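You operate a simulated robot arm through the tools that you are given. There is no shell and no other tool. Be economical: measure what you need, move in short steps, check, and stop when the job is done.

Carry out the task below with a simulated robot arm. There is one attempt and no reset: what you move stays moved.

## Task
Dab the grass spot off the green polo shirt with soap from the jar.
Fine: press and lift, no rubbing; leave the other shirt; dabber back, jar lid screwed on. Set down upright: wooden dabber.

The check looks at the end state, three seconds after you hand in, the way a careful person would. Anything else that was tipped, shoved, dropped, spilled or broken makes it a failure. A push-on lid holds only when it is set on centred and level and pressed home; a screw cap is set on level and turned clockwise until tight. Flat cloth is picked up by pressing the open fingertips on it (5 to 10 N) and closing them slowly along it; thin cloth reads only 2 to 8 mm in the jaws.

## Robot
A 7-joint arm with a two-finger parallel gripper, fixed in place. Base frame: the origin is at the foot of the arm, x ahead of it, y to its left, z up; the work surface is at about z = 850. Units: mm, degrees, N and s.
With the tool pointing down near the work surface it reaches from about 280 to 740 mm from the base axis. Its first joint turns from -115.0 to 115.0 degrees. Payload 3.91 kg.
The tool frame sits at the grasp point between the pads (the TCP): z along the fingers, y along the line on which they close. The tips reach 30 mm beyond it. The gripper opens to 110 mm. The fingers are 20 mm wide and 10 mm thick; the gripper's body (48 by 112 mm) begins 55 mm behind the TCP.
Orientation is told as [roll, pitch, yaw] about the base's x, y, z axes, in that order, counted from this pose: with the fingers straight down and closing along the base's y, the tool's x points along the base's -x, its y along +y and its z along -z.

## Interface
- The arm moves only by the tool drive_tool. Its arguments are lists of equal length, an entry for each row: "linear": the shift along the base's x, y, z in units of 30 mm (1.0 is 30 mm), a list of three; "rotation": the turn, a rotation vector about the base's x, y, z in units of 6 degrees (1.0 is 6 degrees), a list of three; "gripper": the opening, from 0 (shut) to 1 (fully open). In form: {"linear": [[x, y, z], ...], "rotation": [[wx, wy, wz], ...], "gripper": [gripper, ...]}. A call has 1 to 12 rows; each row shifts and turns the commanded pose from where the row before left it. A call with a number of a shift or a turn outside -1 to 1 is refused whole. Each row takes 0.2 s and may step no farther than 50 mm and 8.6 degrees from the row before; otherwise, or with a gripper value out of range, the whole call is refused. Where a pose cannot be reached the arm comes as near as it can. A force on the tool above 40 N (or 10 N above the force at the start of the call, whichever is more), or a blocked arm, ends the call early, and 0.2 s more pass. The fingers move at their own pace (about 108 mm/s each) and stop on an object; they squeeze with about 43 N. The grip force told is the motor's: it shows also when the fingers shut on nothing. Time passes only in rows, and 0.2 s behind the last, so rows that do not move let the fingers close. It gives the time, the measured TCP pose, the force on the tool (base axes), the opening and the grip force at its end, in the units of the frame above (readings bear some noise), with the torque about the TCP (base axes, N m) and any sound that the robot's microphone picked up, and new pictures: "views" is both (left out), scene, wrist or none.
- Cameras (640 x 400 px; columns grow to the right, rows downward): "scene" is fixed at [49.3, -500.8, 1453.3]; the picture's right is [0.84, -0.55, 0.00], its down [-0.15, -0.23, -0.96] and it looks along [0.52, 0.81, -0.28] (base axes); focal length 348 px, centre (320, 200). "wrist" rides on the gripper at [72, 17, -103] in the tool frame; the picture's right is [-0.23, 0.97, 0.00], its down [-0.76, -0.18, -0.62] and it looks along [-0.61, -0.14, 0.78] (tool axes); focal length 222 px, centre (320, 200).
- move_column(by): slides the trunk up (or, below 0, down) by that many mm; the arm rides with it, the base frame stays. It gives what a move gives, with no picture.
- locate(camera, pixels): for up to 12 pixels [column, row] of the newest picture of that camera ("zoom" is the newest enlarged one), the place [x, y, z] in the base frame of the surface seen there, good to about 3 mm. It takes no simulated time.
- enlarge(camera, box): a new picture of the part [left, top, right, bottom] of that camera's present view, enlarged. It takes no simulated time.
- job_done(): hands the job in; it is judged then, once.

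Work in short steps. Measure before you move; look again where a grasp or a placing could have gone wrong, and mend it. You have 80 turns and 200 pictures in all, those below and enlarged ones among them. Open the gripper and draw the arm clear of the work before you hand the job in, unless the task says otherwise; then end with one line.

The tools are called after "Request:" by a JSON object that holds its "op" and its "data". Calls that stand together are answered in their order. drive_tool: Moves the arm, as the interface text tells. Its arguments: {"type":"object","properties":{"linear":{"type":"array"},"rotation":{"type":"array"},"gripper":{"type":"array"},"views":{"type":"string","enum":["both","scene","wrist","none"]}},"required":["linear","rotation","gripper"]} The other tools are called the same way: move_column (by) slides the trunk up or down; locate (camera, pixels) gives the place of the surface under pixels of a picture; enlarge (camera, box) takes an enlarged picture of a part of a camera's view; job_done () hands the job in.

At the start:

```text
t: 0.0
tool_pos: [328.8, 371.1, 1275.7]
tool_rot: [0.0, -0.1, -0.1]
ft_force: [-0.6, 0.5, 0.2]
ft_torque: [0.02, -0.01, 0.01]
opening: 110.0
grasp_force: 0.0
trunk travel left (down, up): [-875.0, 115.0]
```

scene: 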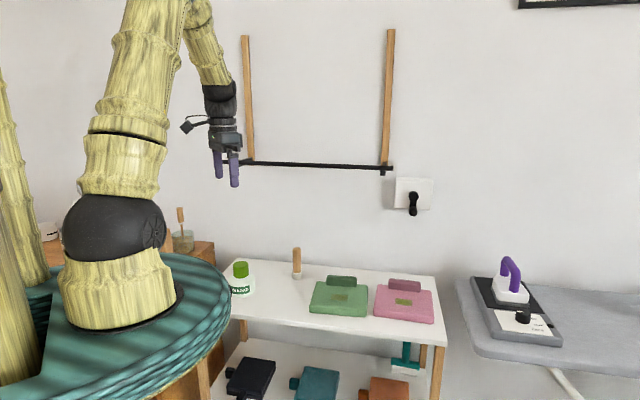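
wrist: 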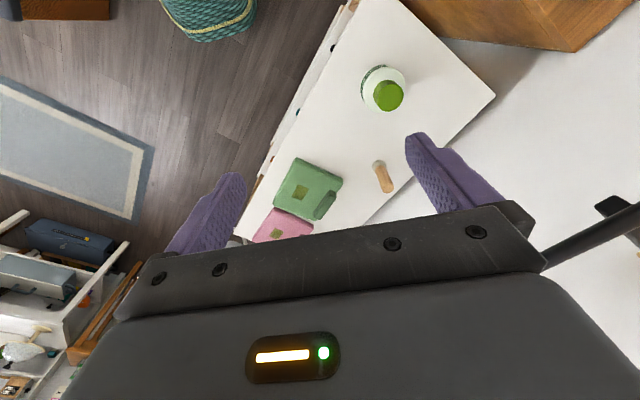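

The pictures show a jar with a green lid (scene ~240,278), the dabber (297,263), a green shirt (340,298) and a pink one (405,300). I enlarge that part of the scene to measure.

Request:
{"op": "enlarge", "data": {"camera": "scene", "box": [210, 235, 450, 385]}}

Request:
{"op": "enlarge", "data": {"camera": "wrist", "box": [230, 50, 470, 250]}}

Request:
{"op": "locate", "data": {"camera": "scene", "pixels": [[240, 264], [240, 272], [240, 290], [297, 250], [297, 275], [340, 297], [342, 280], [403, 302], [325, 310], [365, 315], [320, 285], [270, 300]]}}

Request:
{"op": "locate", "data": {"camera": "wrist", "pixels": [[389, 96], [380, 165], [386, 185], [300, 192], [324, 205], [276, 233], [285, 165], [338, 183], [280, 208], [310, 220], [440, 120], [340, 100]]}}

```text
2.67 times, centred on (330, 310) of scene
```

zoom: 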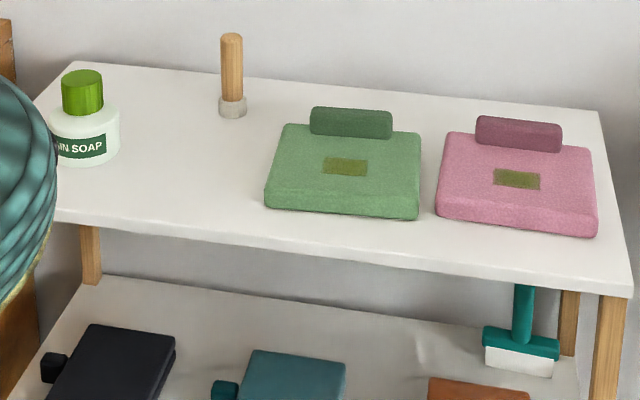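

```text
2.00 times, centred on (350, 150) of wrist
```

zoom: 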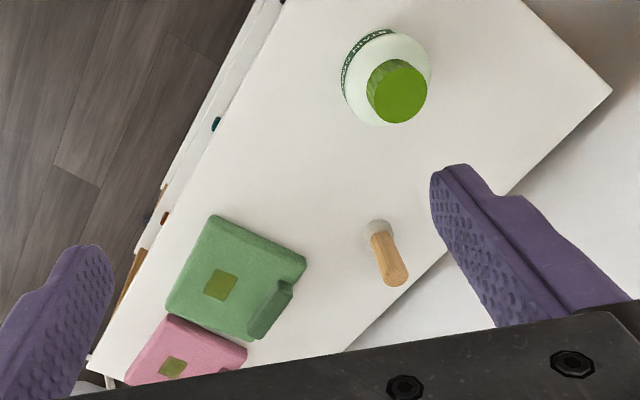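

```text
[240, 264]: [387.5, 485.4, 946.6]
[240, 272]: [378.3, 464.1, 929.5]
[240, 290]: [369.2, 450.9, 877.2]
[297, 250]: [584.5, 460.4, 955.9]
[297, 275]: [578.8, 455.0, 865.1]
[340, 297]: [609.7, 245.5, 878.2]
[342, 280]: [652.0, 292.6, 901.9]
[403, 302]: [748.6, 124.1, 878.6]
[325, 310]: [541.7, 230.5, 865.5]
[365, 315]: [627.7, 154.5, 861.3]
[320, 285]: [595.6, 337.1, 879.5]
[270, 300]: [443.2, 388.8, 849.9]
```

```text
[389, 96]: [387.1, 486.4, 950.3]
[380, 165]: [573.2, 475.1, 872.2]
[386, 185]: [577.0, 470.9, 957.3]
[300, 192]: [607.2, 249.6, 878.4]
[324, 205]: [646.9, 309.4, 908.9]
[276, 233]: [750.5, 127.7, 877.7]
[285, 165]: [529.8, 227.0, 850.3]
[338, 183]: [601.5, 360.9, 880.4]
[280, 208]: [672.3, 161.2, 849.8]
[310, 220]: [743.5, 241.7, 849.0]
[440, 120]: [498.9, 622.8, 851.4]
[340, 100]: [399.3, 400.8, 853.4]
```

The jar, dabber and shirts are measured. I check the glass at the left (182,240) and the jar label.

Request:
{"op": "enlarge", "data": {"camera": "scene", "box": [150, 195, 310, 305]}}

Request:
{"op": "locate", "data": {"camera": "scene", "pixels": [[182, 240], [180, 215], [205, 250], [234, 265], [247, 265], [300, 165], [229, 290], [252, 285]]}}

Request:
{"op": "move_column", "data": {"by": -100}}

```text
3.64 times, centred on (230, 250) of scene
```

zoom: 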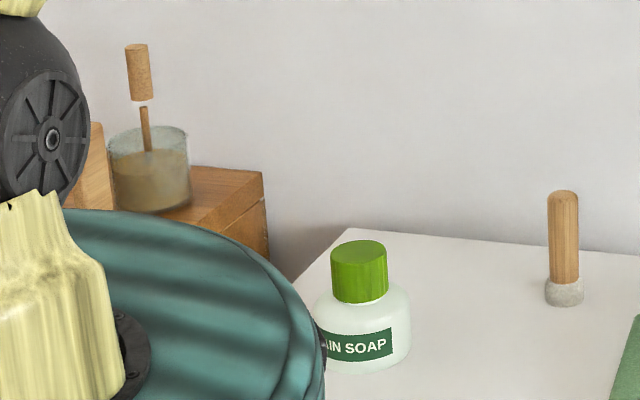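

```text
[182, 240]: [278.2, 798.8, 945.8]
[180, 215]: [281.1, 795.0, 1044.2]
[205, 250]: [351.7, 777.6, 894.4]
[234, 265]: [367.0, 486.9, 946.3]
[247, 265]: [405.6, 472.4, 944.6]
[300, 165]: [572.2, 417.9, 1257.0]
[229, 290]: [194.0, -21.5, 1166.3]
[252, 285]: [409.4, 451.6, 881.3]
```

```text
t: 1.3
tool_pos: [326.8, 371.3, 1176.3]
tool_rot: [0.0, -0.2, -0.1]
ft_force: [0.0, -0.3, 0.3]
ft_torque: [0.02, 0.01, -0.05]
opening: 110.3
grasp_force: 0.2
trunk travel left (down, up): [-775.0, 215.0]
```

The column worked. A black bar (scene 225–392, row ~165) seems to hang near the dabber; I measure it and get a new view while moving toward the jar at (387,483).

Request:
{"op": "locate", "data": {"camera": "scene", "pixels": [[255, 163], [275, 164], [340, 166], [390, 168], [247, 100], [389, 100], [383, 172], [412, 200]]}}

Request:
{"op": "drive_tool", "data": {"linear": [[0.5, 0.9, -0.5], [0.5, 0.9, -0.5], [0.5, 0.9, -0.5], [0.5, 0.9, -0.5]], "rotation": [[0, 0, 0], [0, 0, 0], [0, 0, 0], [0, 0, 0]], "gripper": [1, 1, 1, 1]}}

```text
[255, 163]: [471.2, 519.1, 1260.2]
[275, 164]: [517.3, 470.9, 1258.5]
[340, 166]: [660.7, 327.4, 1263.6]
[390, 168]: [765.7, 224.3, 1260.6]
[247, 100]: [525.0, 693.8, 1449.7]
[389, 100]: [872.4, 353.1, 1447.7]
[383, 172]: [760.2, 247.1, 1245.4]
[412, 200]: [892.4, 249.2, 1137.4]
```

```text
t: 2.3
tool_pos: [389.7, 477.0, 1117.0]
tool_rot: [0.0, 0.0, -0.1]
ft_force: [-0.2, 0.7, 0.5]
ft_torque: [0.0, 0.02, -0.03]
opening: 110.0
grasp_force: 0.1
trunk travel left (down, up): [-775.0, 215.0]
```

scene: 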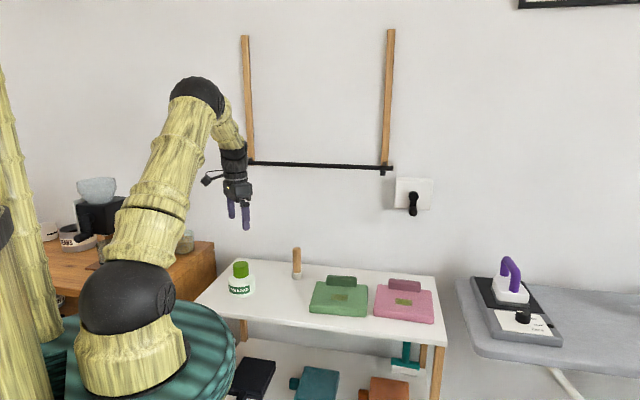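
wrist: 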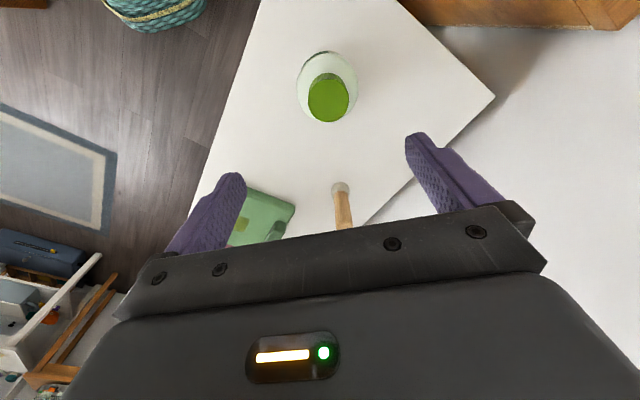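

The jar lid is at wrist (328,98). I measure its rim, the table edge and the arm's own links to judge clearance.

Request:
{"op": "enlarge", "data": {"camera": "wrist", "box": [270, 30, 390, 140]}}

Request:
{"op": "locate", "data": {"camera": "wrist", "pixels": [[328, 85], [310, 98], [347, 98], [328, 118], [328, 98], [303, 70], [352, 70], [328, 60], [341, 188], [343, 215], [249, 20], [222, 120]]}}

Request:
{"op": "locate", "data": {"camera": "scene", "pixels": [[197, 95], [215, 130], [233, 160], [225, 340], [130, 310], [180, 320], [200, 302], [240, 265], [240, 276], [240, 283], [297, 255], [297, 265]]}}

```text
3.64 times, centred on (330, 85) of wrist
```

zoom: 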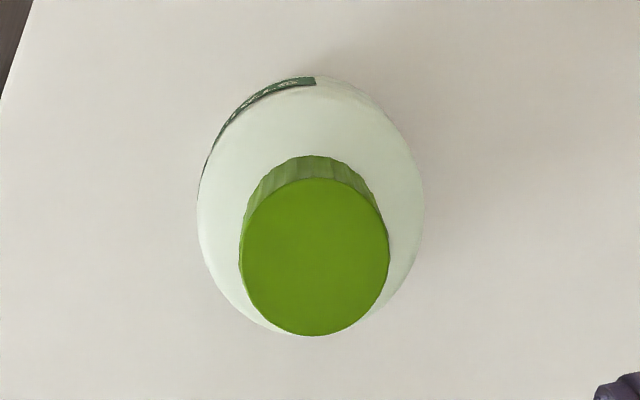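

```text
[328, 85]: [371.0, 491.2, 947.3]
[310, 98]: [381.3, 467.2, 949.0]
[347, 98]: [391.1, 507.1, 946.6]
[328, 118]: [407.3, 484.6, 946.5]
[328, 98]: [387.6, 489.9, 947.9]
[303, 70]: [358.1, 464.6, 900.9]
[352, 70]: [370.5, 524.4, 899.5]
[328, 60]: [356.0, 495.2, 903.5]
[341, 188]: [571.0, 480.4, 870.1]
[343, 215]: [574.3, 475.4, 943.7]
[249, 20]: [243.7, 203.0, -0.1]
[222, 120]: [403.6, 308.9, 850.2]
```

```text
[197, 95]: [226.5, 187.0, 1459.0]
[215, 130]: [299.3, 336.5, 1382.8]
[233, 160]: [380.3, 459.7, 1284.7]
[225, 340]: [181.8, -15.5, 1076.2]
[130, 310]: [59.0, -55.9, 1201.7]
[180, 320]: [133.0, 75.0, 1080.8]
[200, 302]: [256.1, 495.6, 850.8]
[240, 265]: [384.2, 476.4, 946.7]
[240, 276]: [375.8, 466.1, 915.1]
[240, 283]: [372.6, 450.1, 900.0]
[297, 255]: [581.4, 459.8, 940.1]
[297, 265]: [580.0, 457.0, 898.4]
```

The lid is centred at about (387.5, 487.5), 42 mm wide, from z≈905 to 948. I go above it, turning the wrist to yaw −60 to leave room for unscrewing, and stop at z≈1000.

Request:
{"op": "drive_tool", "data": {"linear": [[-0.07, 0.35, -0.4], [0, 0, -0.4], [0, 0, -0.4], [0, 0, -0.4], [0, 0, -0.4], [0, 0, -0.4], [0, 0, -0.4], [0, 0, -0.4], [0, 0, -0.4], [0, 0, -0.3], [0, 0, 0]], "rotation": [[0, 0, -1], [0, 0, -1], [0, 0, -1], [0, 0, -1], [0, 0, -1], [0, 0, -1], [0, 0, -1], [0, 0, -1], [0, 0, -1], [0, 0, -1], [0, 0, 0]], "gripper": [1, 1, 1, 1, 1, 1, 1, 1, 1, 1, 1]}}

```text
t: 4.7
tool_pos: [383.2, 490.0, 998.8]
tool_rot: [0.0, -0.1, -60.1]
ft_force: [0.4, -0.7, 0.4]
ft_torque: [-0.02, -0.02, -0.02]
opening: 110.0
grasp_force: 0.0
trunk travel left (down, up): [-775.0, 215.0]
```

scene: 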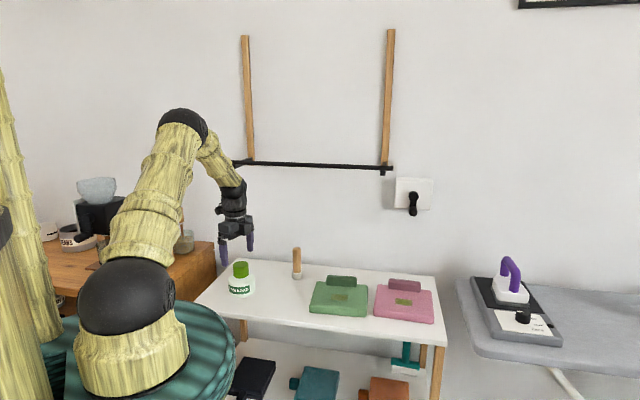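
wrist: 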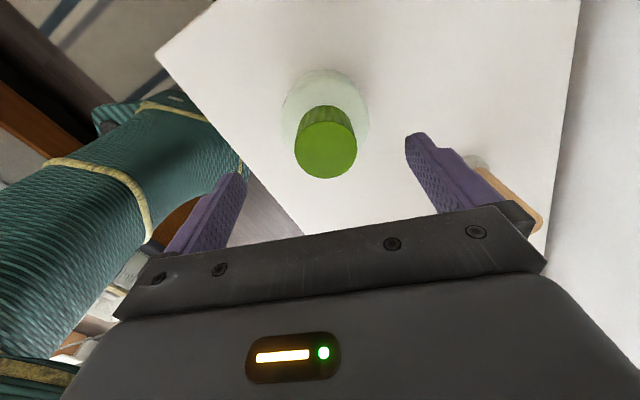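

The lid sits at wrist (325,150) between the fingers. I measure its rim before lowering.

Request:
{"op": "locate", "data": {"camera": "wrist", "pixels": [[325, 150], [298, 150], [354, 150], [325, 126], [325, 175]]}}

Request:
{"op": "drive_tool", "data": {"linear": [[0, 0, 0]], "rotation": [[0, 0, 0]], "gripper": [1], "views": "none"}}

```text
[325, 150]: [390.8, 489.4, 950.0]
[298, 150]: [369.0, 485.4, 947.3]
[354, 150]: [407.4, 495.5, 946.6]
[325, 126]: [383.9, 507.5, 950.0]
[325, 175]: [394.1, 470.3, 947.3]
```

```text
t: 5.1
tool_pos: [384.4, 487.5, 999.3]
tool_rot: [0.0, -0.1, -60.1]
ft_force: [0.6, -0.5, -0.1]
ft_torque: [0.02, 0.01, 0.01]
opening: 110.0
grasp_force: 0.0
trunk travel left (down, up): [-775.0, 215.0]
```

Lid centre ≈(388.5, 489), TCP ≈(384.5, 488): I correct by 4 mm and go down to z≈935, then close.

Request:
{"op": "drive_tool", "data": {"linear": [[0.13, 0.03, -0.4], [0, 0, -0.5], [0, 0, -0.5], [0, 0, -0.5], [0, 0, -0.25], [0, 0, 0], [0, 0, 0], [0, 0, 0]], "rotation": [[0, 0, 0], [0, 0, 0], [0, 0, 0], [0, 0, 0], [0, 0, 0], [0, 0, 0], [0, 0, 0], [0, 0, 0]], "gripper": [1, 1, 1, 1, 1, 1, 0.6, 0.55]}}

```text
t: 6.9
tool_pos: [389.0, 491.1, 934.3]
tool_rot: [0.0, -0.1, -60.0]
ft_force: [-0.5, -0.3, 0.0]
ft_torque: [0.0, -0.03, 0.01]
opening: 60.4
grasp_force: 0.2
trunk travel left (down, up): [-775.0, 215.0]
```

scene: 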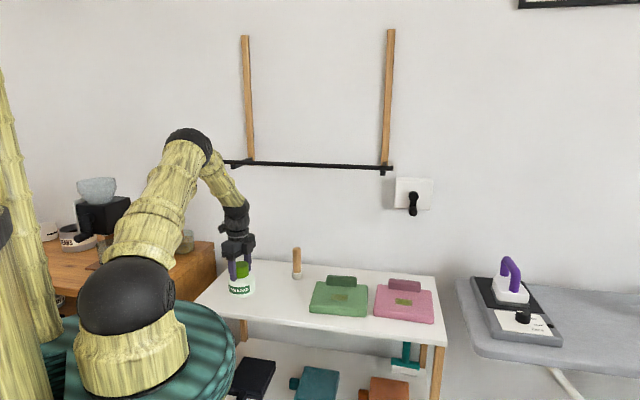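
wrist: 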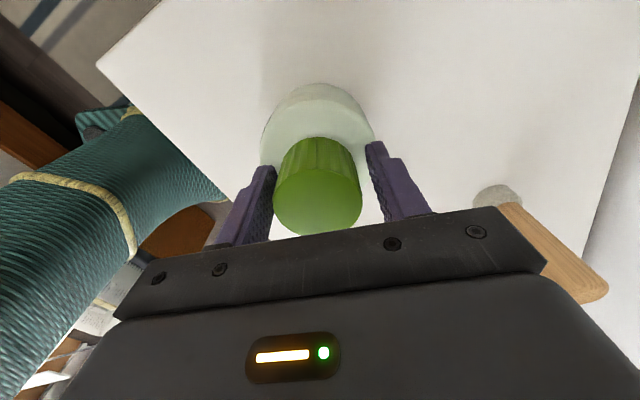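

The fingers straddle the lid nearly centred (lid 275–362, fingers 272–375). I close on it gently.

Request:
{"op": "drive_tool", "data": {"linear": [[0, 0, 0], [0, 0, 0], [0, 0, 0], [0, 0, 0]], "rotation": [[0, 0, 0], [0, 0, 0], [0, 0, 0], [0, 0, 0]], "gripper": [0.45, 0.4, 0.35, 0.3], "views": "wrist"}}

```text
t: 7.9
tool_pos: [387.7, 490.0, 933.5]
tool_rot: [-0.1, 0.0, -60.1]
ft_force: [-9.7, -6.9, -0.7]
ft_torque: [0.08, -0.1, 0.0]
opening: 50.2
grasp_force: 43.3
trunk travel left (down, up): [-775.0, 215.0]
```

wrist: 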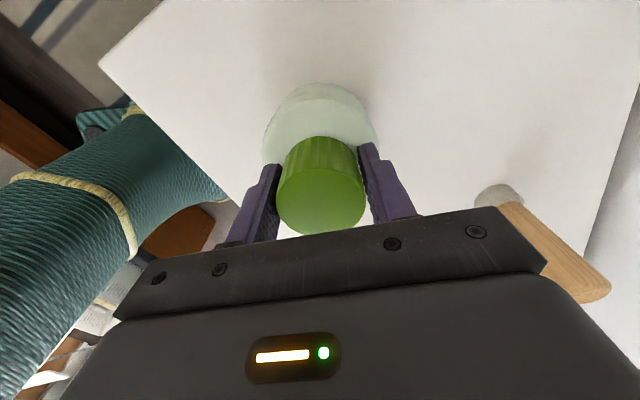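

Gripped at 50 mm with a sideways force of ~12 N along the closing line. I relieve it by ~2 mm and turn counter‑clockwise.

Request:
{"op": "drive_tool", "data": {"linear": [[-0.06, -0.035, 0], [0, 0, 0], [0, 0, 0], [0, 0, 0], [0, 0, 0], [0, 0, 0], [0, 0, 0]], "rotation": [[0, 0, 0], [0, 0, 0.5], [0, 0, 1], [0, 0, 1], [0, 0, 1], [0, 0, 1], [0, 0, 1]], "gripper": [0.3, 0.3, 0.3, 0.3, 0.3, 0.3, 0.3], "views": "wrist"}}

```text
t: 9.5
tool_pos: [387.6, 489.2, 933.7]
tool_rot: [0.0, -0.2, -27.0]
ft_force: [-5.8, 0.6, 1.0]
ft_torque: [-0.09, 0.19, 0.03]
opening: 49.8
grasp_force: 43.3
trunk travel left (down, up): [-775.0, 215.0]
```

wrist: 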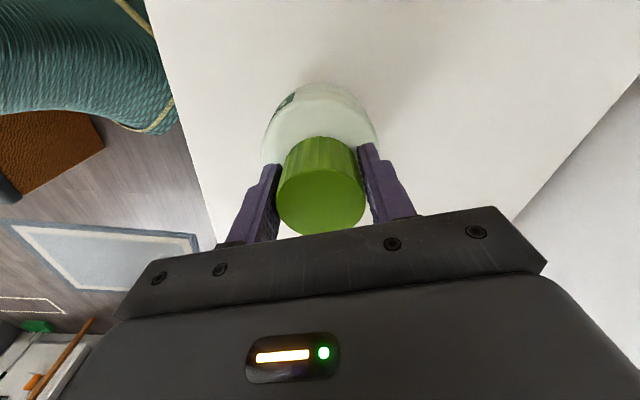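

The label came into view, so the jar stays while the lid turns. Continue counter-clockwise.

Request:
{"op": "drive_tool", "data": {"linear": [[0, 0, 0], [0, 0, 0], [0, 0, 0], [0, 0, 0], [0, 0, 0], [0, 0, 0], [0, 0, 0], [0, 0, 0], [0, 0, 0], [0, 0, 0], [0, 0, 0], [0, 0, 0]], "rotation": [[0, 0, 1], [0, 0, 1], [0, 0, 1], [0, 0, 1], [0, 0, 1], [0, 0, 1], [0, 0, 1], [0, 0, 1], [0, 0, 1], [0, 0, 1], [0, 0, 1], [0, 0, 1]], "gripper": [0.3, 0.3, 0.3, 0.3, 0.3, 0.3, 0.3, 0.3, 0.3, 0.3, 0.3, 0.3], "views": "both"}}

```text
t: 12.1
tool_pos: [387.7, 485.2, 934.3]
tool_rot: [0.0, 0.0, 45.0]
ft_force: [-5.8, -18.4, 7.2]
ft_torque: [-0.21, 0.01, -0.04]
opening: 49.9
grasp_force: 42.9
trunk travel left (down, up): [-775.0, 215.0]
```

scene: 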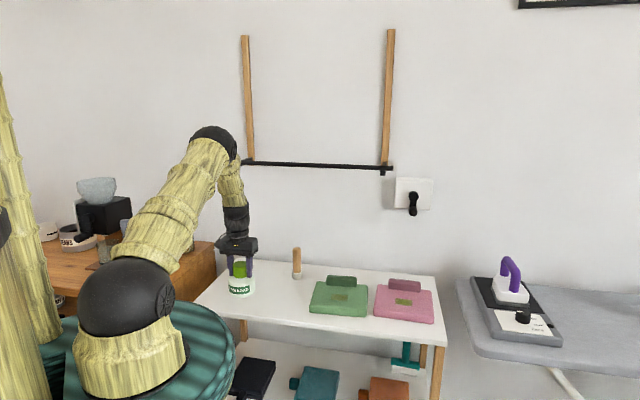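
wrist: 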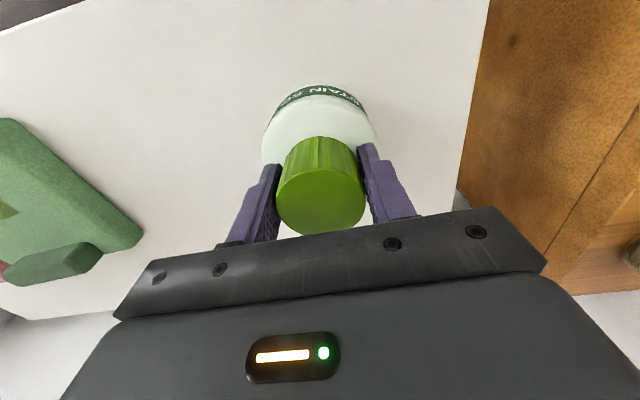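

Forces build (−18 N in y, +7 N in z: lid rising). I relieve by −3 mm in y, +2 mm in z and continue turning.

Request:
{"op": "drive_tool", "data": {"linear": [[-0.03, -0.1, 0.05], [0, 0, 0], [0, 0, 0.01], [0, 0, 0.01], [0, 0, 0.01], [0, 0, 0.01], [0, 0, 0.01], [0, 0, 0.01], [0, 0, 0.01]], "rotation": [[0, 0, 0], [0, 0, 1], [0, 0, 1], [0, 0, 1], [0, 0, 1], [0, 0, 1], [0, 0, 1], [0, 0, 1], [0, 0, 1]], "gripper": [0.3, 0.3, 0.3, 0.3, 0.3, 0.3, 0.3, 0.3, 0.3], "views": "wrist"}}

```text
t: 14.1
tool_pos: [389.0, 484.7, 935.7]
tool_rot: [0.1, 0.0, 93.0]
ft_force: [13.4, -5.9, -13.1]
ft_torque: [0.09, -0.43, -0.01]
opening: 49.6
grasp_force: 42.8
trunk travel left (down, up): [-775.0, 215.0]
```

wrist: 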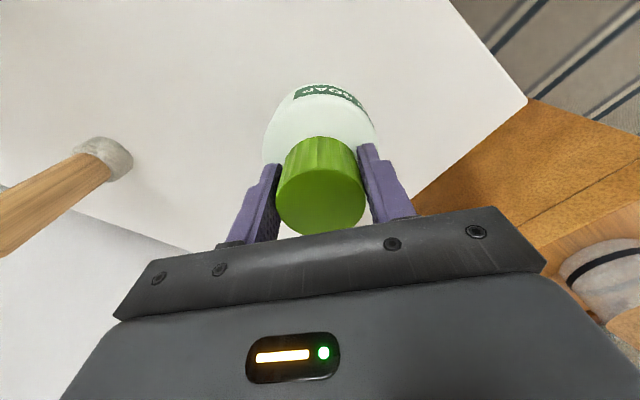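

Now −13 N in z (lid still threaded): I lower 1.5 mm and continue turning without rise.

Request:
{"op": "drive_tool", "data": {"linear": [[0.03, 0, -0.05], [0, 0, 0], [0, 0, 0], [0, 0, 0], [0, 0, 0], [0, 0, 0], [0, 0, 0], [0, 0, 0], [0, 0, 0]], "rotation": [[0, 0, 0], [0, 0, 1], [0, 0, 1], [0, 0, 1], [0, 0, 1], [0, 0, 1], [0, 0, 1], [0, 0, 1], [0, 0, 1]], "gripper": [0.3, 0.3, 0.3, 0.3, 0.3, 0.3, 0.3, 0.3, 0.3], "views": "wrist"}}

```text
t: 16.1
tool_pos: [390.4, 486.6, 936.3]
tool_rot: [-0.2, -0.1, 140.9]
ft_force: [24.3, 1.5, 3.4]
ft_torque: [-0.17, -0.17, -0.09]
opening: 49.3
grasp_force: 42.9
trunk travel left (down, up): [-775.0, 215.0]
```

wrist: 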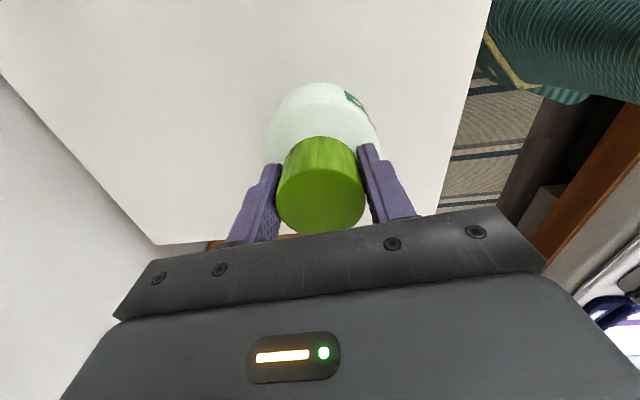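

Turning works (z has risen to 936.3). I relieve +24 N in x and keep turning.

Request:
{"op": "drive_tool", "data": {"linear": [[0.12, 0.02, 0.02], [0, 0, 0.01], [0, 0, 0.01], [0, 0, 0.01], [0, 0, 0.01], [0, 0, 0.01], [0, 0, 0.01]], "rotation": [[0, 0, 0], [0, 0, 1], [0, 0, 1], [0, 0, 1], [0, 0, 1], [0, 0, 1], [0, 0, 1]], "gripper": [0.3, 0.3, 0.3, 0.3, 0.3, 0.3, 0.3], "views": "wrist"}}

```text
t: 17.7
tool_pos: [392.1, 487.4, 937.2]
tool_rot: [0.0, -0.2, 177.2]
ft_force: [7.3, 0.1, -4.6]
ft_torque: [0.03, -0.04, -0.02]
opening: 48.9
grasp_force: 43.2
trunk travel left (down, up): [-775.0, 215.0]
```

wrist: 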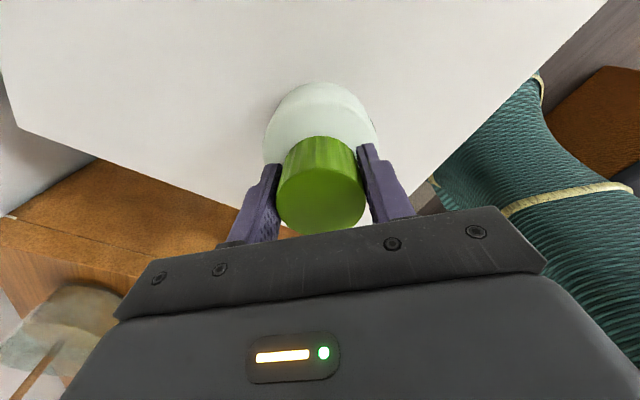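

237° turned, low forces. Continue with a slow rise.

Request:
{"op": "drive_tool", "data": {"linear": [[0, 0, 0], [0, 0, 0.01], [0, 0, 0.01], [0, 0, 0.01], [0, 0, 0.01], [0, 0, 0.01], [0, 0, 0.01], [0, 0, 0.01], [0, 0, 0.01], [0, 0, 0.01]], "rotation": [[0, 0, 1], [0, 0, 1], [0, 0, 1], [0, 0, 1], [0, 0, 1], [0, 0, 1], [0, 0, 1], [0, 0, 1], [0, 0, 1], [0, 0, 1]], "gripper": [0.3, 0.3, 0.3, 0.3, 0.3, 0.3, 0.3, 0.3, 0.3, 0.3], "views": "wrist"}}

```text
t: 19.9
tool_pos: [391.1, 489.0, 942.9]
tool_rot: [-0.1, -0.1, -123.0]
ft_force: [-0.8, 15.7, 0.2]
ft_torque: [0.32, 0.04, -0.12]
opening: 48.5
grasp_force: 43.2
trunk travel left (down, up): [-775.0, 215.0]
```

wrist: 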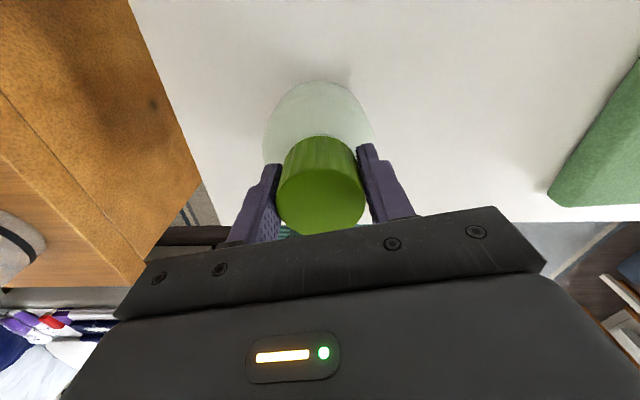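

z rose to 942.9 with no downward load, so the lid may be free (297° turned). I raise slowly and watch whether the jar follows.

Request:
{"op": "drive_tool", "data": {"linear": [[0, 0.08, 0.05], [0, 0, 0.05], [0, 0, 0.05], [0, 0, 0]], "rotation": [[0, 0, 0], [0, 0, 0], [0, 0, 0], [0, 0, 0]], "gripper": [0.3, 0.3, 0.3, 0.3], "views": "both"}}

Request:
{"op": "enlarge", "data": {"camera": "scene", "box": [200, 240, 280, 310]}}

```text
t: 20.9
tool_pos: [390.9, 488.6, 945.7]
tool_rot: [0.1, -0.2, -123.1]
ft_force: [-1.5, 2.1, -1.5]
ft_torque: [0.03, 0.05, -0.04]
opening: 48.8
grasp_force: 43.2
trunk travel left (down, up): [-775.0, 215.0]
```

scene: 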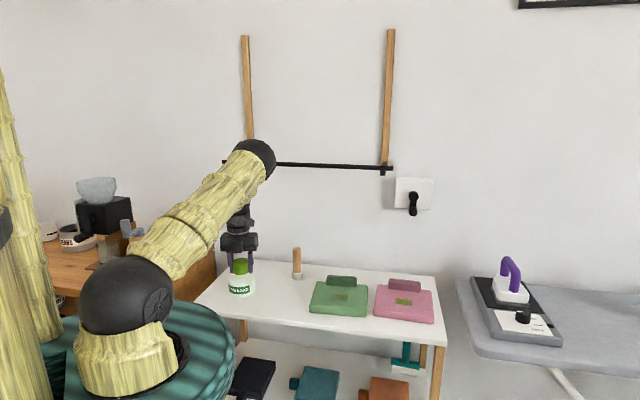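
wrist: 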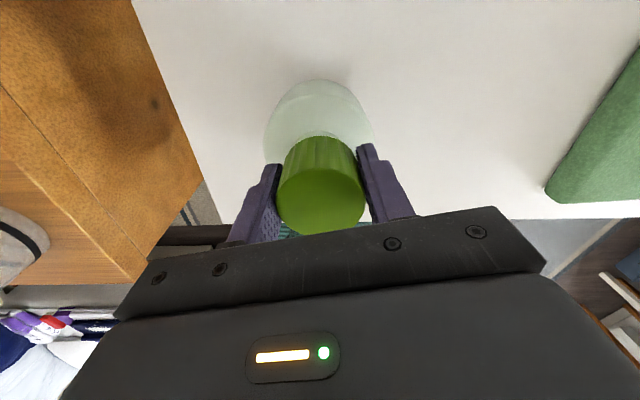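

```text
5.71 times, centred on (240, 275) of scene
```

zoom: 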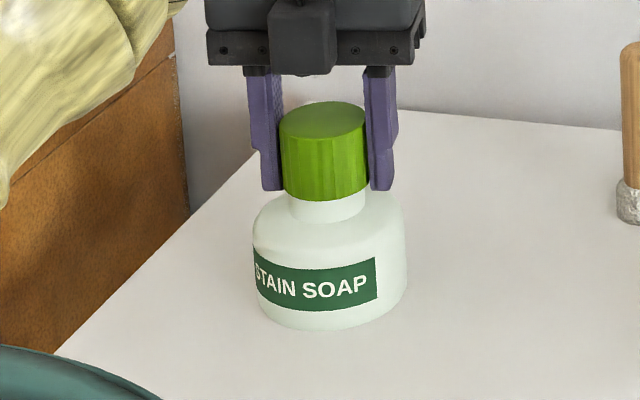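

The neck is visible, and the lid is free. I measure the lid bottom and the elbow, then raise and wind the wrist back.

Request:
{"op": "locate", "data": {"camera": "zoom", "pixels": [[325, 192], [325, 140], [325, 215], [270, 185], [382, 188]]}}

Request:
{"op": "locate", "data": {"camera": "scene", "pixels": [[257, 158], [270, 160], [240, 175]]}}

Request:
{"op": "drive_tool", "data": {"linear": [[0, 0, 0.3], [0, 0, 0.5], [0, 0, 0.6], [0, 0, 0.6], [0, 0, 0], [0, 0, 0], [0, 0, 0], [0, 0, 0], [0, 0, 0], [0, 0, 0], [0, 0, 0]], "rotation": [[0, 0, 0], [0, 0, 0], [0, 0, -0.5], [0, 0, -1], [0, 0, -1], [0, 0, -1], [0, 0, -1], [0, 0, -1], [0, 0, -1], [0, 0, -1], [0, 0, -1]], "gripper": [0.3, 0.3, 0.3, 0.3, 0.3, 0.3, 0.3, 0.3, 0.3, 0.3, 0.3]}}

```text
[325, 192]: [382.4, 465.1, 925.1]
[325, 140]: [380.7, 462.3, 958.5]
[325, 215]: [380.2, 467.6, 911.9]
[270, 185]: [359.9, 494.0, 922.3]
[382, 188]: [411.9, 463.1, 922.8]
```

```text
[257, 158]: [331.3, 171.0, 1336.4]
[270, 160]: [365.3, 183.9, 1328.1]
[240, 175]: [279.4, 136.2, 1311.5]
```

```text
t: 23.3
tool_pos: [390.3, 488.8, 1006.7]
tool_rot: [0.0, -0.1, -174.2]
ft_force: [0.7, 0.7, -0.1]
ft_torque: [-0.02, 0.01, 0.03]
opening: 48.7
grasp_force: 43.0
trunk travel left (down, up): [-775.0, 215.0]
```

scene: 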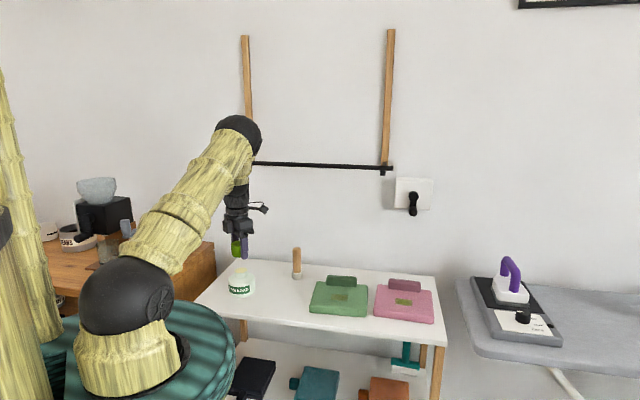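
wrist: 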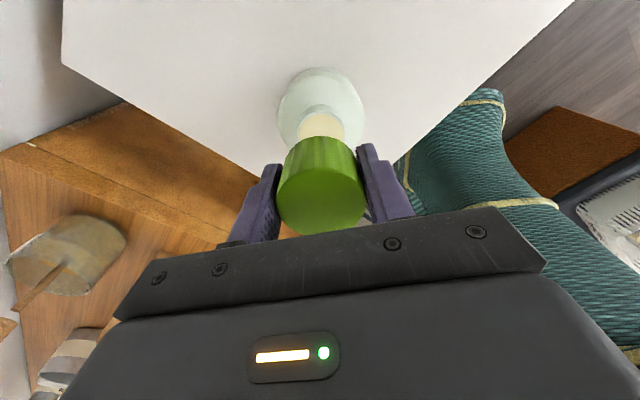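

The lid is held with its bottom ~21 mm below the TCP; the jar stayed put. I carry it to a free table spot at about (470, 380), winding the wrist back.

Request:
{"op": "drive_tool", "data": {"linear": [[0.24, -0.33, 0], [0.24, -0.33, 0], [0.24, -0.33, 0], [0.24, -0.33, 0], [0.24, -0.33, 0], [0.24, -0.33, 0], [0.24, -0.33, 0], [0.24, -0.33, 0], [0.24, -0.33, 0], [0.24, -0.33, 0], [0.24, -0.33, 0], [0, 0, 0]], "rotation": [[0, 0, -1], [0, 0, -1], [0, 0, -1], [0, 0, -1], [0, 0, -1], [0, 0, -1], [0, 0, -1], [0, 0, -1], [0, 0, -1], [0, 0, -1], [0, 0, -1], [0, 0, -1]], "gripper": [0.3, 0.3, 0.3, 0.3, 0.3, 0.3, 0.3, 0.3, 0.3, 0.3, 0.3, 0.3]}}

Request:
{"op": "enlarge", "data": {"camera": "scene", "box": [200, 220, 320, 310]}}

```text
t: 25.9
tool_pos: [467.9, 382.8, 1008.2]
tool_rot: [0.0, 0.1, 114.0]
ft_force: [-0.4, -0.1, -0.4]
ft_torque: [-0.03, 0.0, 0.04]
opening: 48.2
grasp_force: 43.2
trunk travel left (down, up): [-775.0, 215.0]
```

scene: 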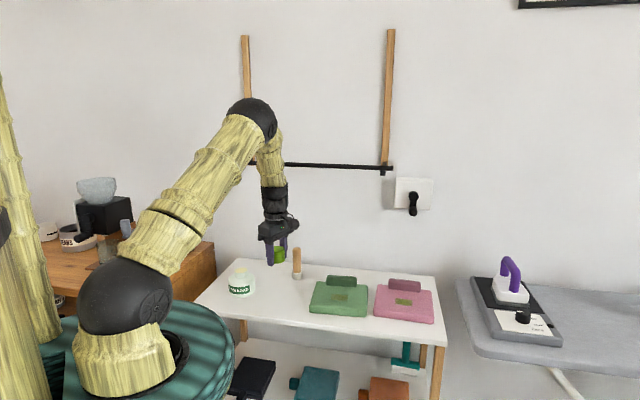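
wrist: 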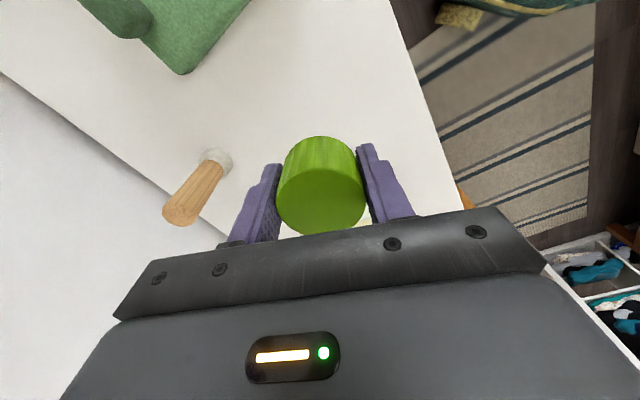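

```text
4.44 times, centred on (260, 265) of scene
```

zoom: 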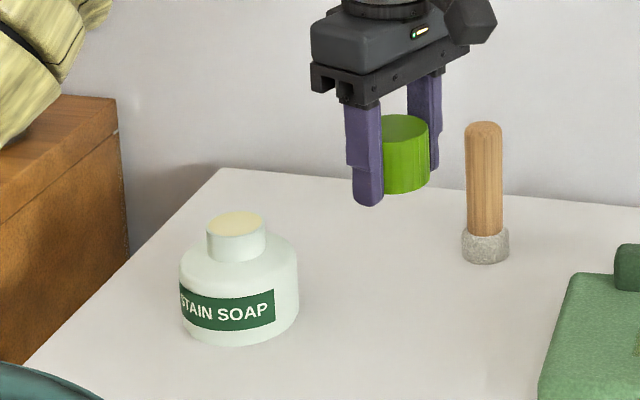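

The lid's bottom is about level with the fingertips, the soap fills the jar mouth. I lower to just above the table.

Request:
{"op": "drive_tool", "data": {"linear": [[0, 0, -0.6], [0, 0, -0.8], [0, 0, -0.8], [0, 0, -0.8], [0, 0, -0.6], [0, 0, -0.4], [0, 0, -0.1], [0, 0, 0]], "rotation": [[0, 0, 0], [0, 0, 0], [0, 0, 0], [0, 0, 0], [0, 0, 0], [0, 0, 0], [0, 0, 0], [0, 0, 0]], "gripper": [0.3, 0.3, 0.3, 0.3, 0.3, 0.3, 0.3, 0.3], "views": "none"}}

Request:
{"op": "enlarge", "data": {"camera": "scene", "box": [240, 240, 320, 300]}}

```text
t: 27.7
tool_pos: [470.3, 380.3, 883.3]
tool_rot: [0.0, -0.1, 113.8]
ft_force: [-0.3, 0.6, 0.1]
ft_torque: [-0.03, 0.03, 0.02]
opening: 48.5
grasp_force: 43.1
trunk travel left (down, up): [-775.0, 215.0]
```

```text
6.67 times, centred on (280, 270) of scene
```

zoom: 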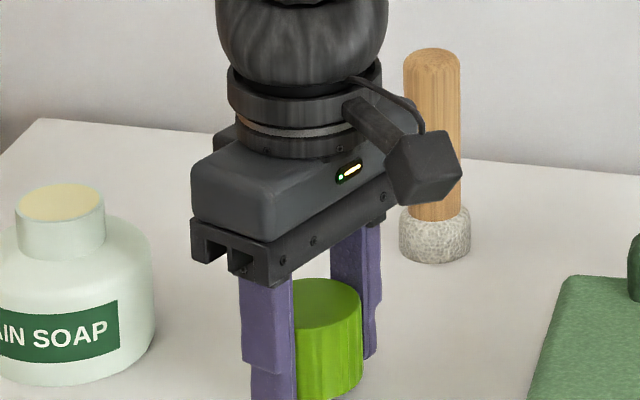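

Close to contact. I lower in 1 mm steps until I feel the table.

Request:
{"op": "drive_tool", "data": {"linear": [[0, 0, -0.04], [0, 0, -0.04], [0, 0, -0.04], [0, 0, 0]], "rotation": [[0, 0, 0], [0, 0, 0], [0, 0, 0], [0, 0, 0]], "gripper": [0.3, 0.3, 0.3, 0.3], "views": "none"}}

```text
t: 28.7
tool_pos: [469.2, 380.4, 880.9]
tool_rot: [-0.1, -0.1, 113.9]
ft_force: [0.4, -0.8, 5.4]
ft_torque: [-0.16, 0.09, -0.02]
opening: 48.5
grasp_force: 43.0
trunk travel left (down, up): [-775.0, 215.0]
```

Contact at 5 N. I open slowly and look.

Request:
{"op": "drive_tool", "data": {"linear": [[0, 0, 0], [0, 0, 0], [0, 0, 0], [0, 0, 0], [0, 0, 0]], "rotation": [[0, 0, 0], [0, 0, 0], [0, 0, 0], [0, 0, 0], [0, 0, 0]], "gripper": [0.45, 0.5, 0.6, 0.8, 0.9], "views": "both"}}

```text
t: 29.9
tool_pos: [469.0, 380.4, 879.8]
tool_rot: [0.0, -0.1, 113.9]
ft_force: [0.0, -1.1, 9.8]
ft_torque: [-0.14, -0.07, -0.09]
opening: 98.5
grasp_force: 0.0
trunk travel left (down, up): [-775.0, 215.0]
```

scene: 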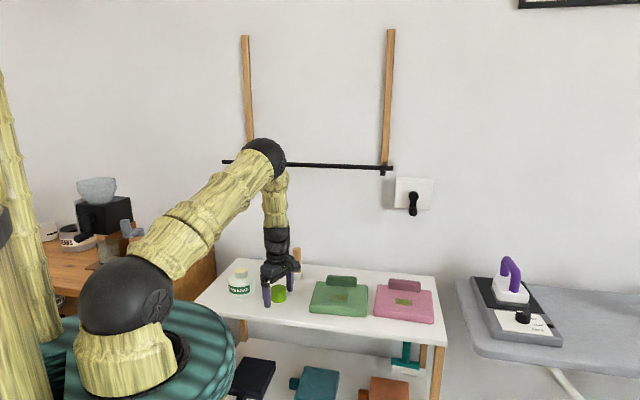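
wrist: 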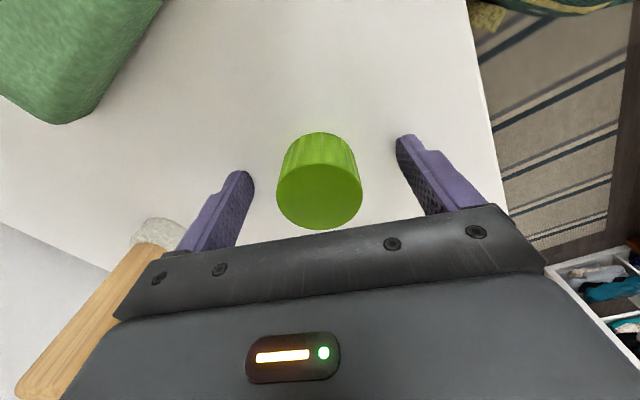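

The lid stands free. I rise straight up and turn toward yaw ≈39 (closing across the radial line to the dabber).

Request:
{"op": "drive_tool", "data": {"linear": [[0, 0, 0.5], [0, 0, 0.8], [0, 0, 0.9], [0, 0, 0.9], [0, 0, 0.7], [0, 0, 0], [0, 0, 0], [0, 0, 0], [0, 0, 0], [0, 0, 0], [0, 0, 0], [0, 0, 0]], "rotation": [[0, 0, 0], [0, 0, 0], [0, 0, -1], [0, 0, -1], [0, 0, -1], [0, 0, -1], [0, 0, -1], [0, 0, -1], [0, 0, -1], [0, 0, -1], [0, 0, -1], [0, 0, -1]], "gripper": [0.9, 0.9, 0.9, 0.9, 0.9, 0.9, 0.9, 0.9, 0.9, 0.9, 0.9, 0.9], "views": "scene"}}

Request:
{"op": "move_column", "data": {"by": -100}}

```text
t: 32.5
tool_pos: [469.2, 380.5, 994.6]
tool_rot: [0.0, -0.1, 53.8]
ft_force: [0.4, -0.2, 0.7]
ft_torque: [-0.03, 0.0, 0.02]
opening: 98.8
grasp_force: 0.0
trunk travel left (down, up): [-775.0, 215.0]
```

scene: 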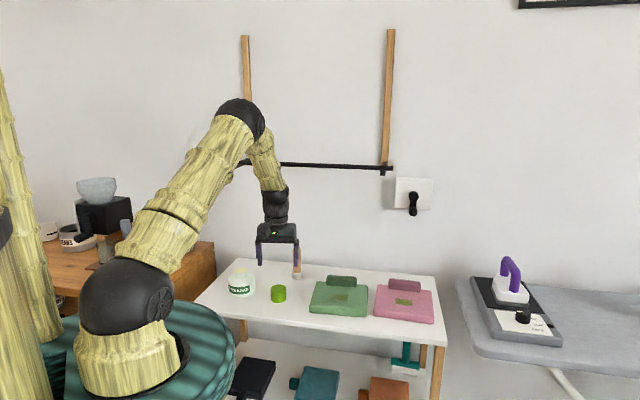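

```text
t: 33.9
tool_pos: [468.7, 380.1, 895.1]
tool_rot: [0.0, -0.1, 53.9]
ft_force: [1.0, 0.2, 0.1]
ft_torque: [-0.01, -0.03, 0.06]
opening: 98.7
grasp_force: 0.1
trunk travel left (down, up): [-675.0, 315.0]
```

The trunk lowered the tool to z≈895 around the lid (no contact, forces ~0). I raise straight up, finish the yaw to 39, and tilt outward.

Request:
{"op": "drive_tool", "data": {"linear": [[0, 0, 0.7], [0, 0, 0.9], [0, 0, 0.9], [0, 0, 0.6], [0, 0, 0], [0, 0, 0], [0, 0, 0], [0, 0, 0], [0, 0, 0], [0, 0, 0], [0, 0, 0]], "rotation": [[0, 0, 0], [0, 0, 0], [0, 0, -1], [0, 0, -1], [0, 0, -0.48], [0.52, -0.65, 0], [0.52, -0.65, 0], [0.52, -0.65, 0], [0.52, -0.65, 0], [0.52, -0.65, 0], [0, 0, 0]], "gripper": [0.9, 0.9, 0.9, 0.9, 0.9, 0.9, 0.9, 0.9, 0.9, 0.9, 0.9]}}

```text
t: 36.3
tool_pos: [470.7, 379.8, 987.3]
tool_rot: [-0.2, -25.1, 39.1]
ft_force: [0.4, -0.5, 1.1]
ft_torque: [0.0, 0.01, 0.0]
opening: 98.9
grasp_force: 0.0
trunk travel left (down, up): [-675.0, 315.0]
```

scene: 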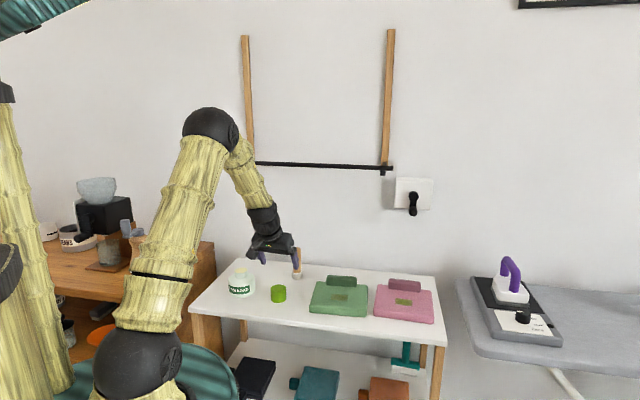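
wrist: 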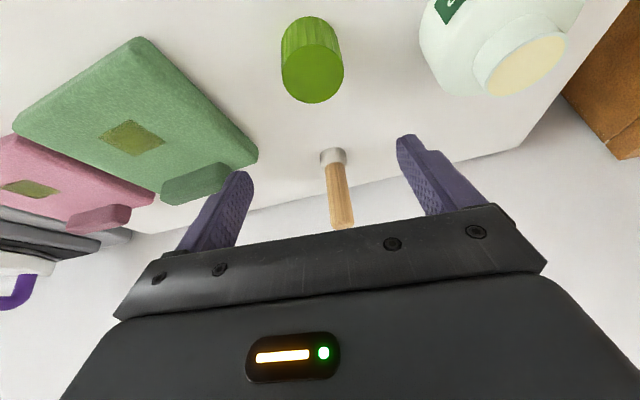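

The posture is good and the dabber stands between the fingers (wrist 335,185). I measure it precisely.

Request:
{"op": "locate", "data": {"camera": "wrist", "pixels": [[334, 158], [322, 156], [346, 155], [338, 185], [328, 185], [348, 185], [343, 215], [354, 222], [332, 222]]}}

Request:
{"op": "locate", "data": {"camera": "scene", "pixels": [[297, 252], [297, 262], [297, 276], [293, 262], [300, 262]]}}

Request:
{"op": "enlarge", "data": {"camera": "wrist", "box": [230, 120, 470, 250]}}

```text
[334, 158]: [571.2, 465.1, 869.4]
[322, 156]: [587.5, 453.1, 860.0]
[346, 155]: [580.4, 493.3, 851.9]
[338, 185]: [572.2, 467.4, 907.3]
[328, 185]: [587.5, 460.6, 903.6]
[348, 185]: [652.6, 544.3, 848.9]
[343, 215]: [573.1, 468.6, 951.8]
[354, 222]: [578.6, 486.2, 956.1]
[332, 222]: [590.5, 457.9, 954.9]
```

```text
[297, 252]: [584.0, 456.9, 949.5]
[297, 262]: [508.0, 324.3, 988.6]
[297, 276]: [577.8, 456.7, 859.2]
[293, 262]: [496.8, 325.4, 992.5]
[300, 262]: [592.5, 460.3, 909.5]
```

```text
2.67 times, centred on (350, 185) of wrist
```

zoom: 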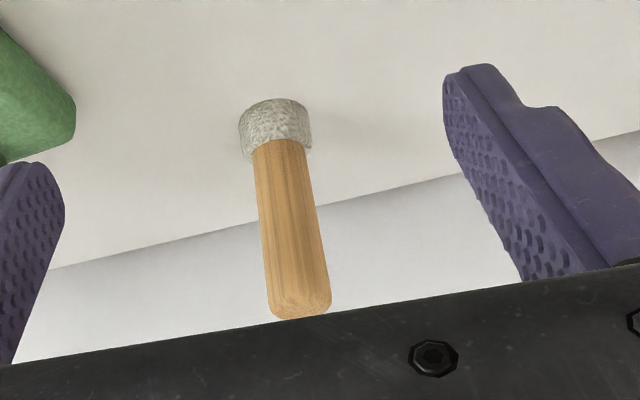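

Dabber axis ≈(584.5, 471.5), top 957. I lower to z≈925 in front of it first, then look.

Request:
{"op": "drive_tool", "data": {"linear": [[0.5, 0.4, -0.5], [0.6, 0.5, -0.5], [0.6, 0.5, -0.5], [0.6, 0.47, -0.57], [0, 0, 0]], "rotation": [[0, 0, 0], [0, 0, 0], [0, 0, 0], [0, 0, 0], [0, 0, 0]], "gripper": [0.9, 0.9, 0.9, 0.9, 0.9]}}

```text
t: 37.5
tool_pos: [536.0, 434.5, 925.1]
tool_rot: [-0.3, -25.0, 39.1]
ft_force: [0.5, 0.3, 0.5]
ft_torque: [0.0, -0.01, 0.03]
opening: 98.8
grasp_force: 0.0
trunk travel left (down, up): [-675.0, 315.0]
```

scene: 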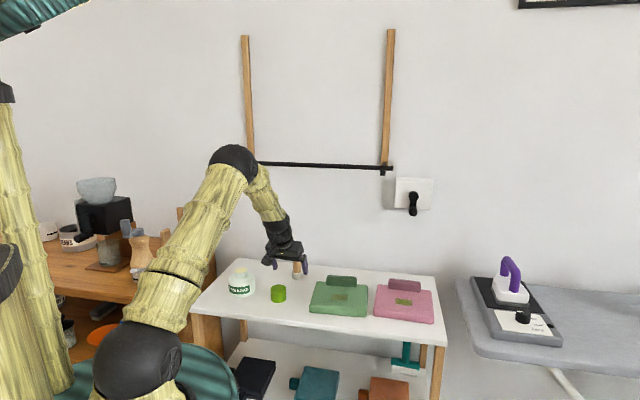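
wrist: 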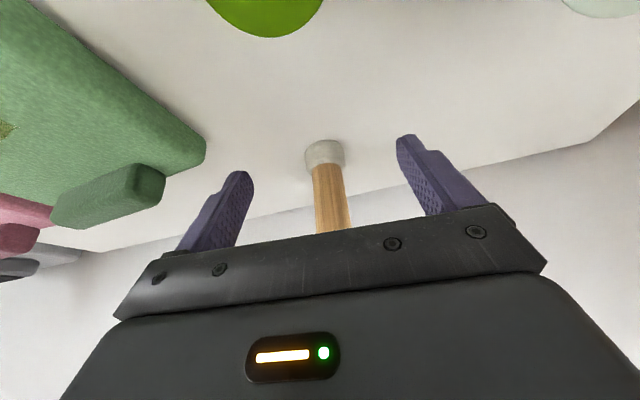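

The dabber (325,155) is centred between the fingers. I advance along the radial line to straddle the handle.

Request:
{"op": "drive_tool", "data": {"linear": [[0.4, 0.305, 0], [0.4, 0.305, 0], [0.4, 0.305, 0], [0.4, 0.305, 0], [0, 0, 0]], "rotation": [[0, 0, 0], [0, 0, 0], [0, 0, 0], [0, 0, 0], [0, 0, 0]], "gripper": [0.9, 0.9, 0.9, 0.9, 0.9]}}

Request:
{"op": "enlarge", "data": {"camera": "scene", "box": [250, 220, 350, 290]}}

```text
t: 38.7
tool_pos: [584.3, 472.8, 924.1]
tool_rot: [-0.1, -24.9, 39.2]
ft_force: [0.6, -0.5, 0.3]
ft_torque: [0.01, -0.02, -0.01]
opening: 98.8
grasp_force: 0.1
trunk travel left (down, up): [-675.0, 315.0]
```

scene: 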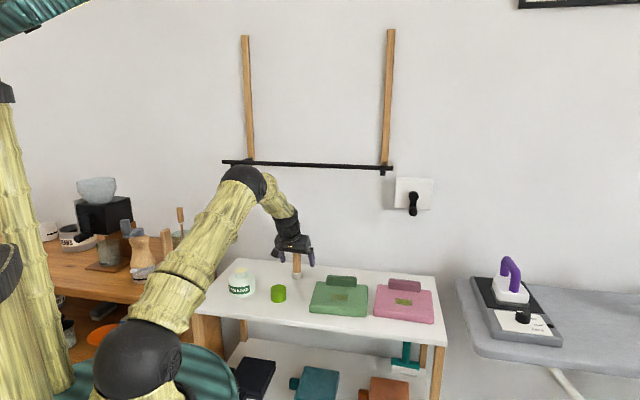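
wrist: 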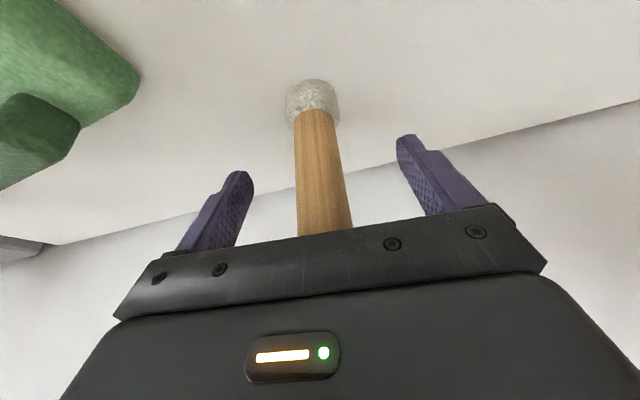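

```text
5.71 times, centred on (300, 255) of scene
```

zoom: 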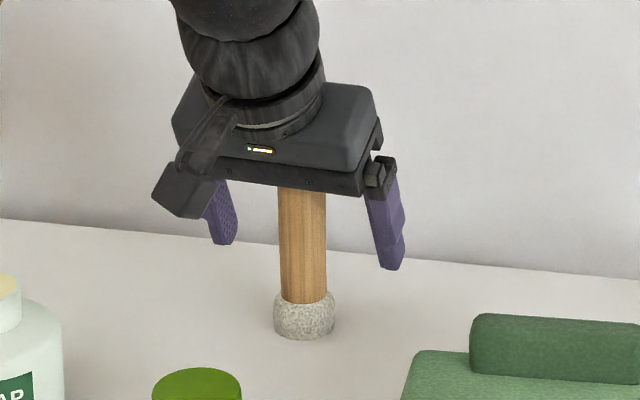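

I check the handle's depth at the TCP pixel (320,189).

Request:
{"op": "locate", "data": {"camera": "wrist", "pixels": [[322, 189], [300, 189], [342, 189], [313, 95], [322, 220]]}}

```text
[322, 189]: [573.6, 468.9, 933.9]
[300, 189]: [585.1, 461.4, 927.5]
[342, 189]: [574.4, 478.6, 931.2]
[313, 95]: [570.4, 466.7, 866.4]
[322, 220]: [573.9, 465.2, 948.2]
```

By the image the handle (296–345 at row 189) is centred at the TCP column. I close slowly.

Request:
{"op": "drive_tool", "data": {"linear": [[0, 0, 0], [0, 0, 0], [0, 0, 0], [0, 0, 0], [0, 0, 0], [0, 0, 0], [0, 0, 0]], "rotation": [[0, 0, 0], [0, 0, 0], [0, 0, 0], [0, 0, 0], [0, 0, 0], [0, 0, 0], [0, 0, 0]], "gripper": [0.6, 0.4, 0.3, 0.25, 0.2, 0.15, 0.1]}}

```text
t: 40.3
tool_pos: [584.7, 471.5, 924.0]
tool_rot: [-0.2, -25.0, 39.1]
ft_force: [-0.3, 0.4, 0.6]
ft_torque: [0.03, 0.03, -0.02]
opening: 28.2
grasp_force: 43.2
trunk travel left (down, up): [-675.0, 315.0]
```

scene: 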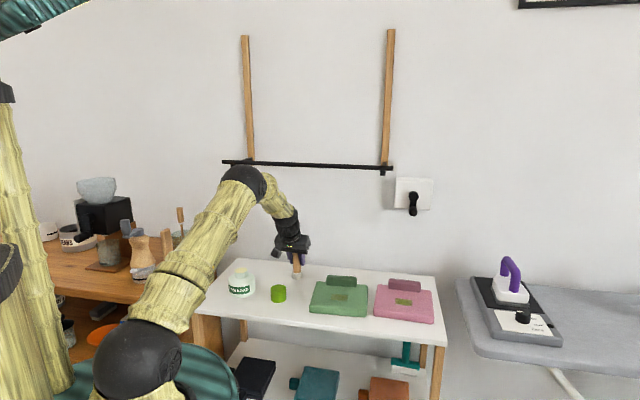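
wrist: 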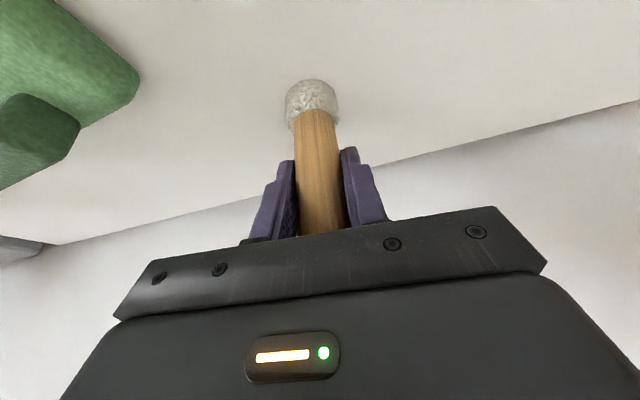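

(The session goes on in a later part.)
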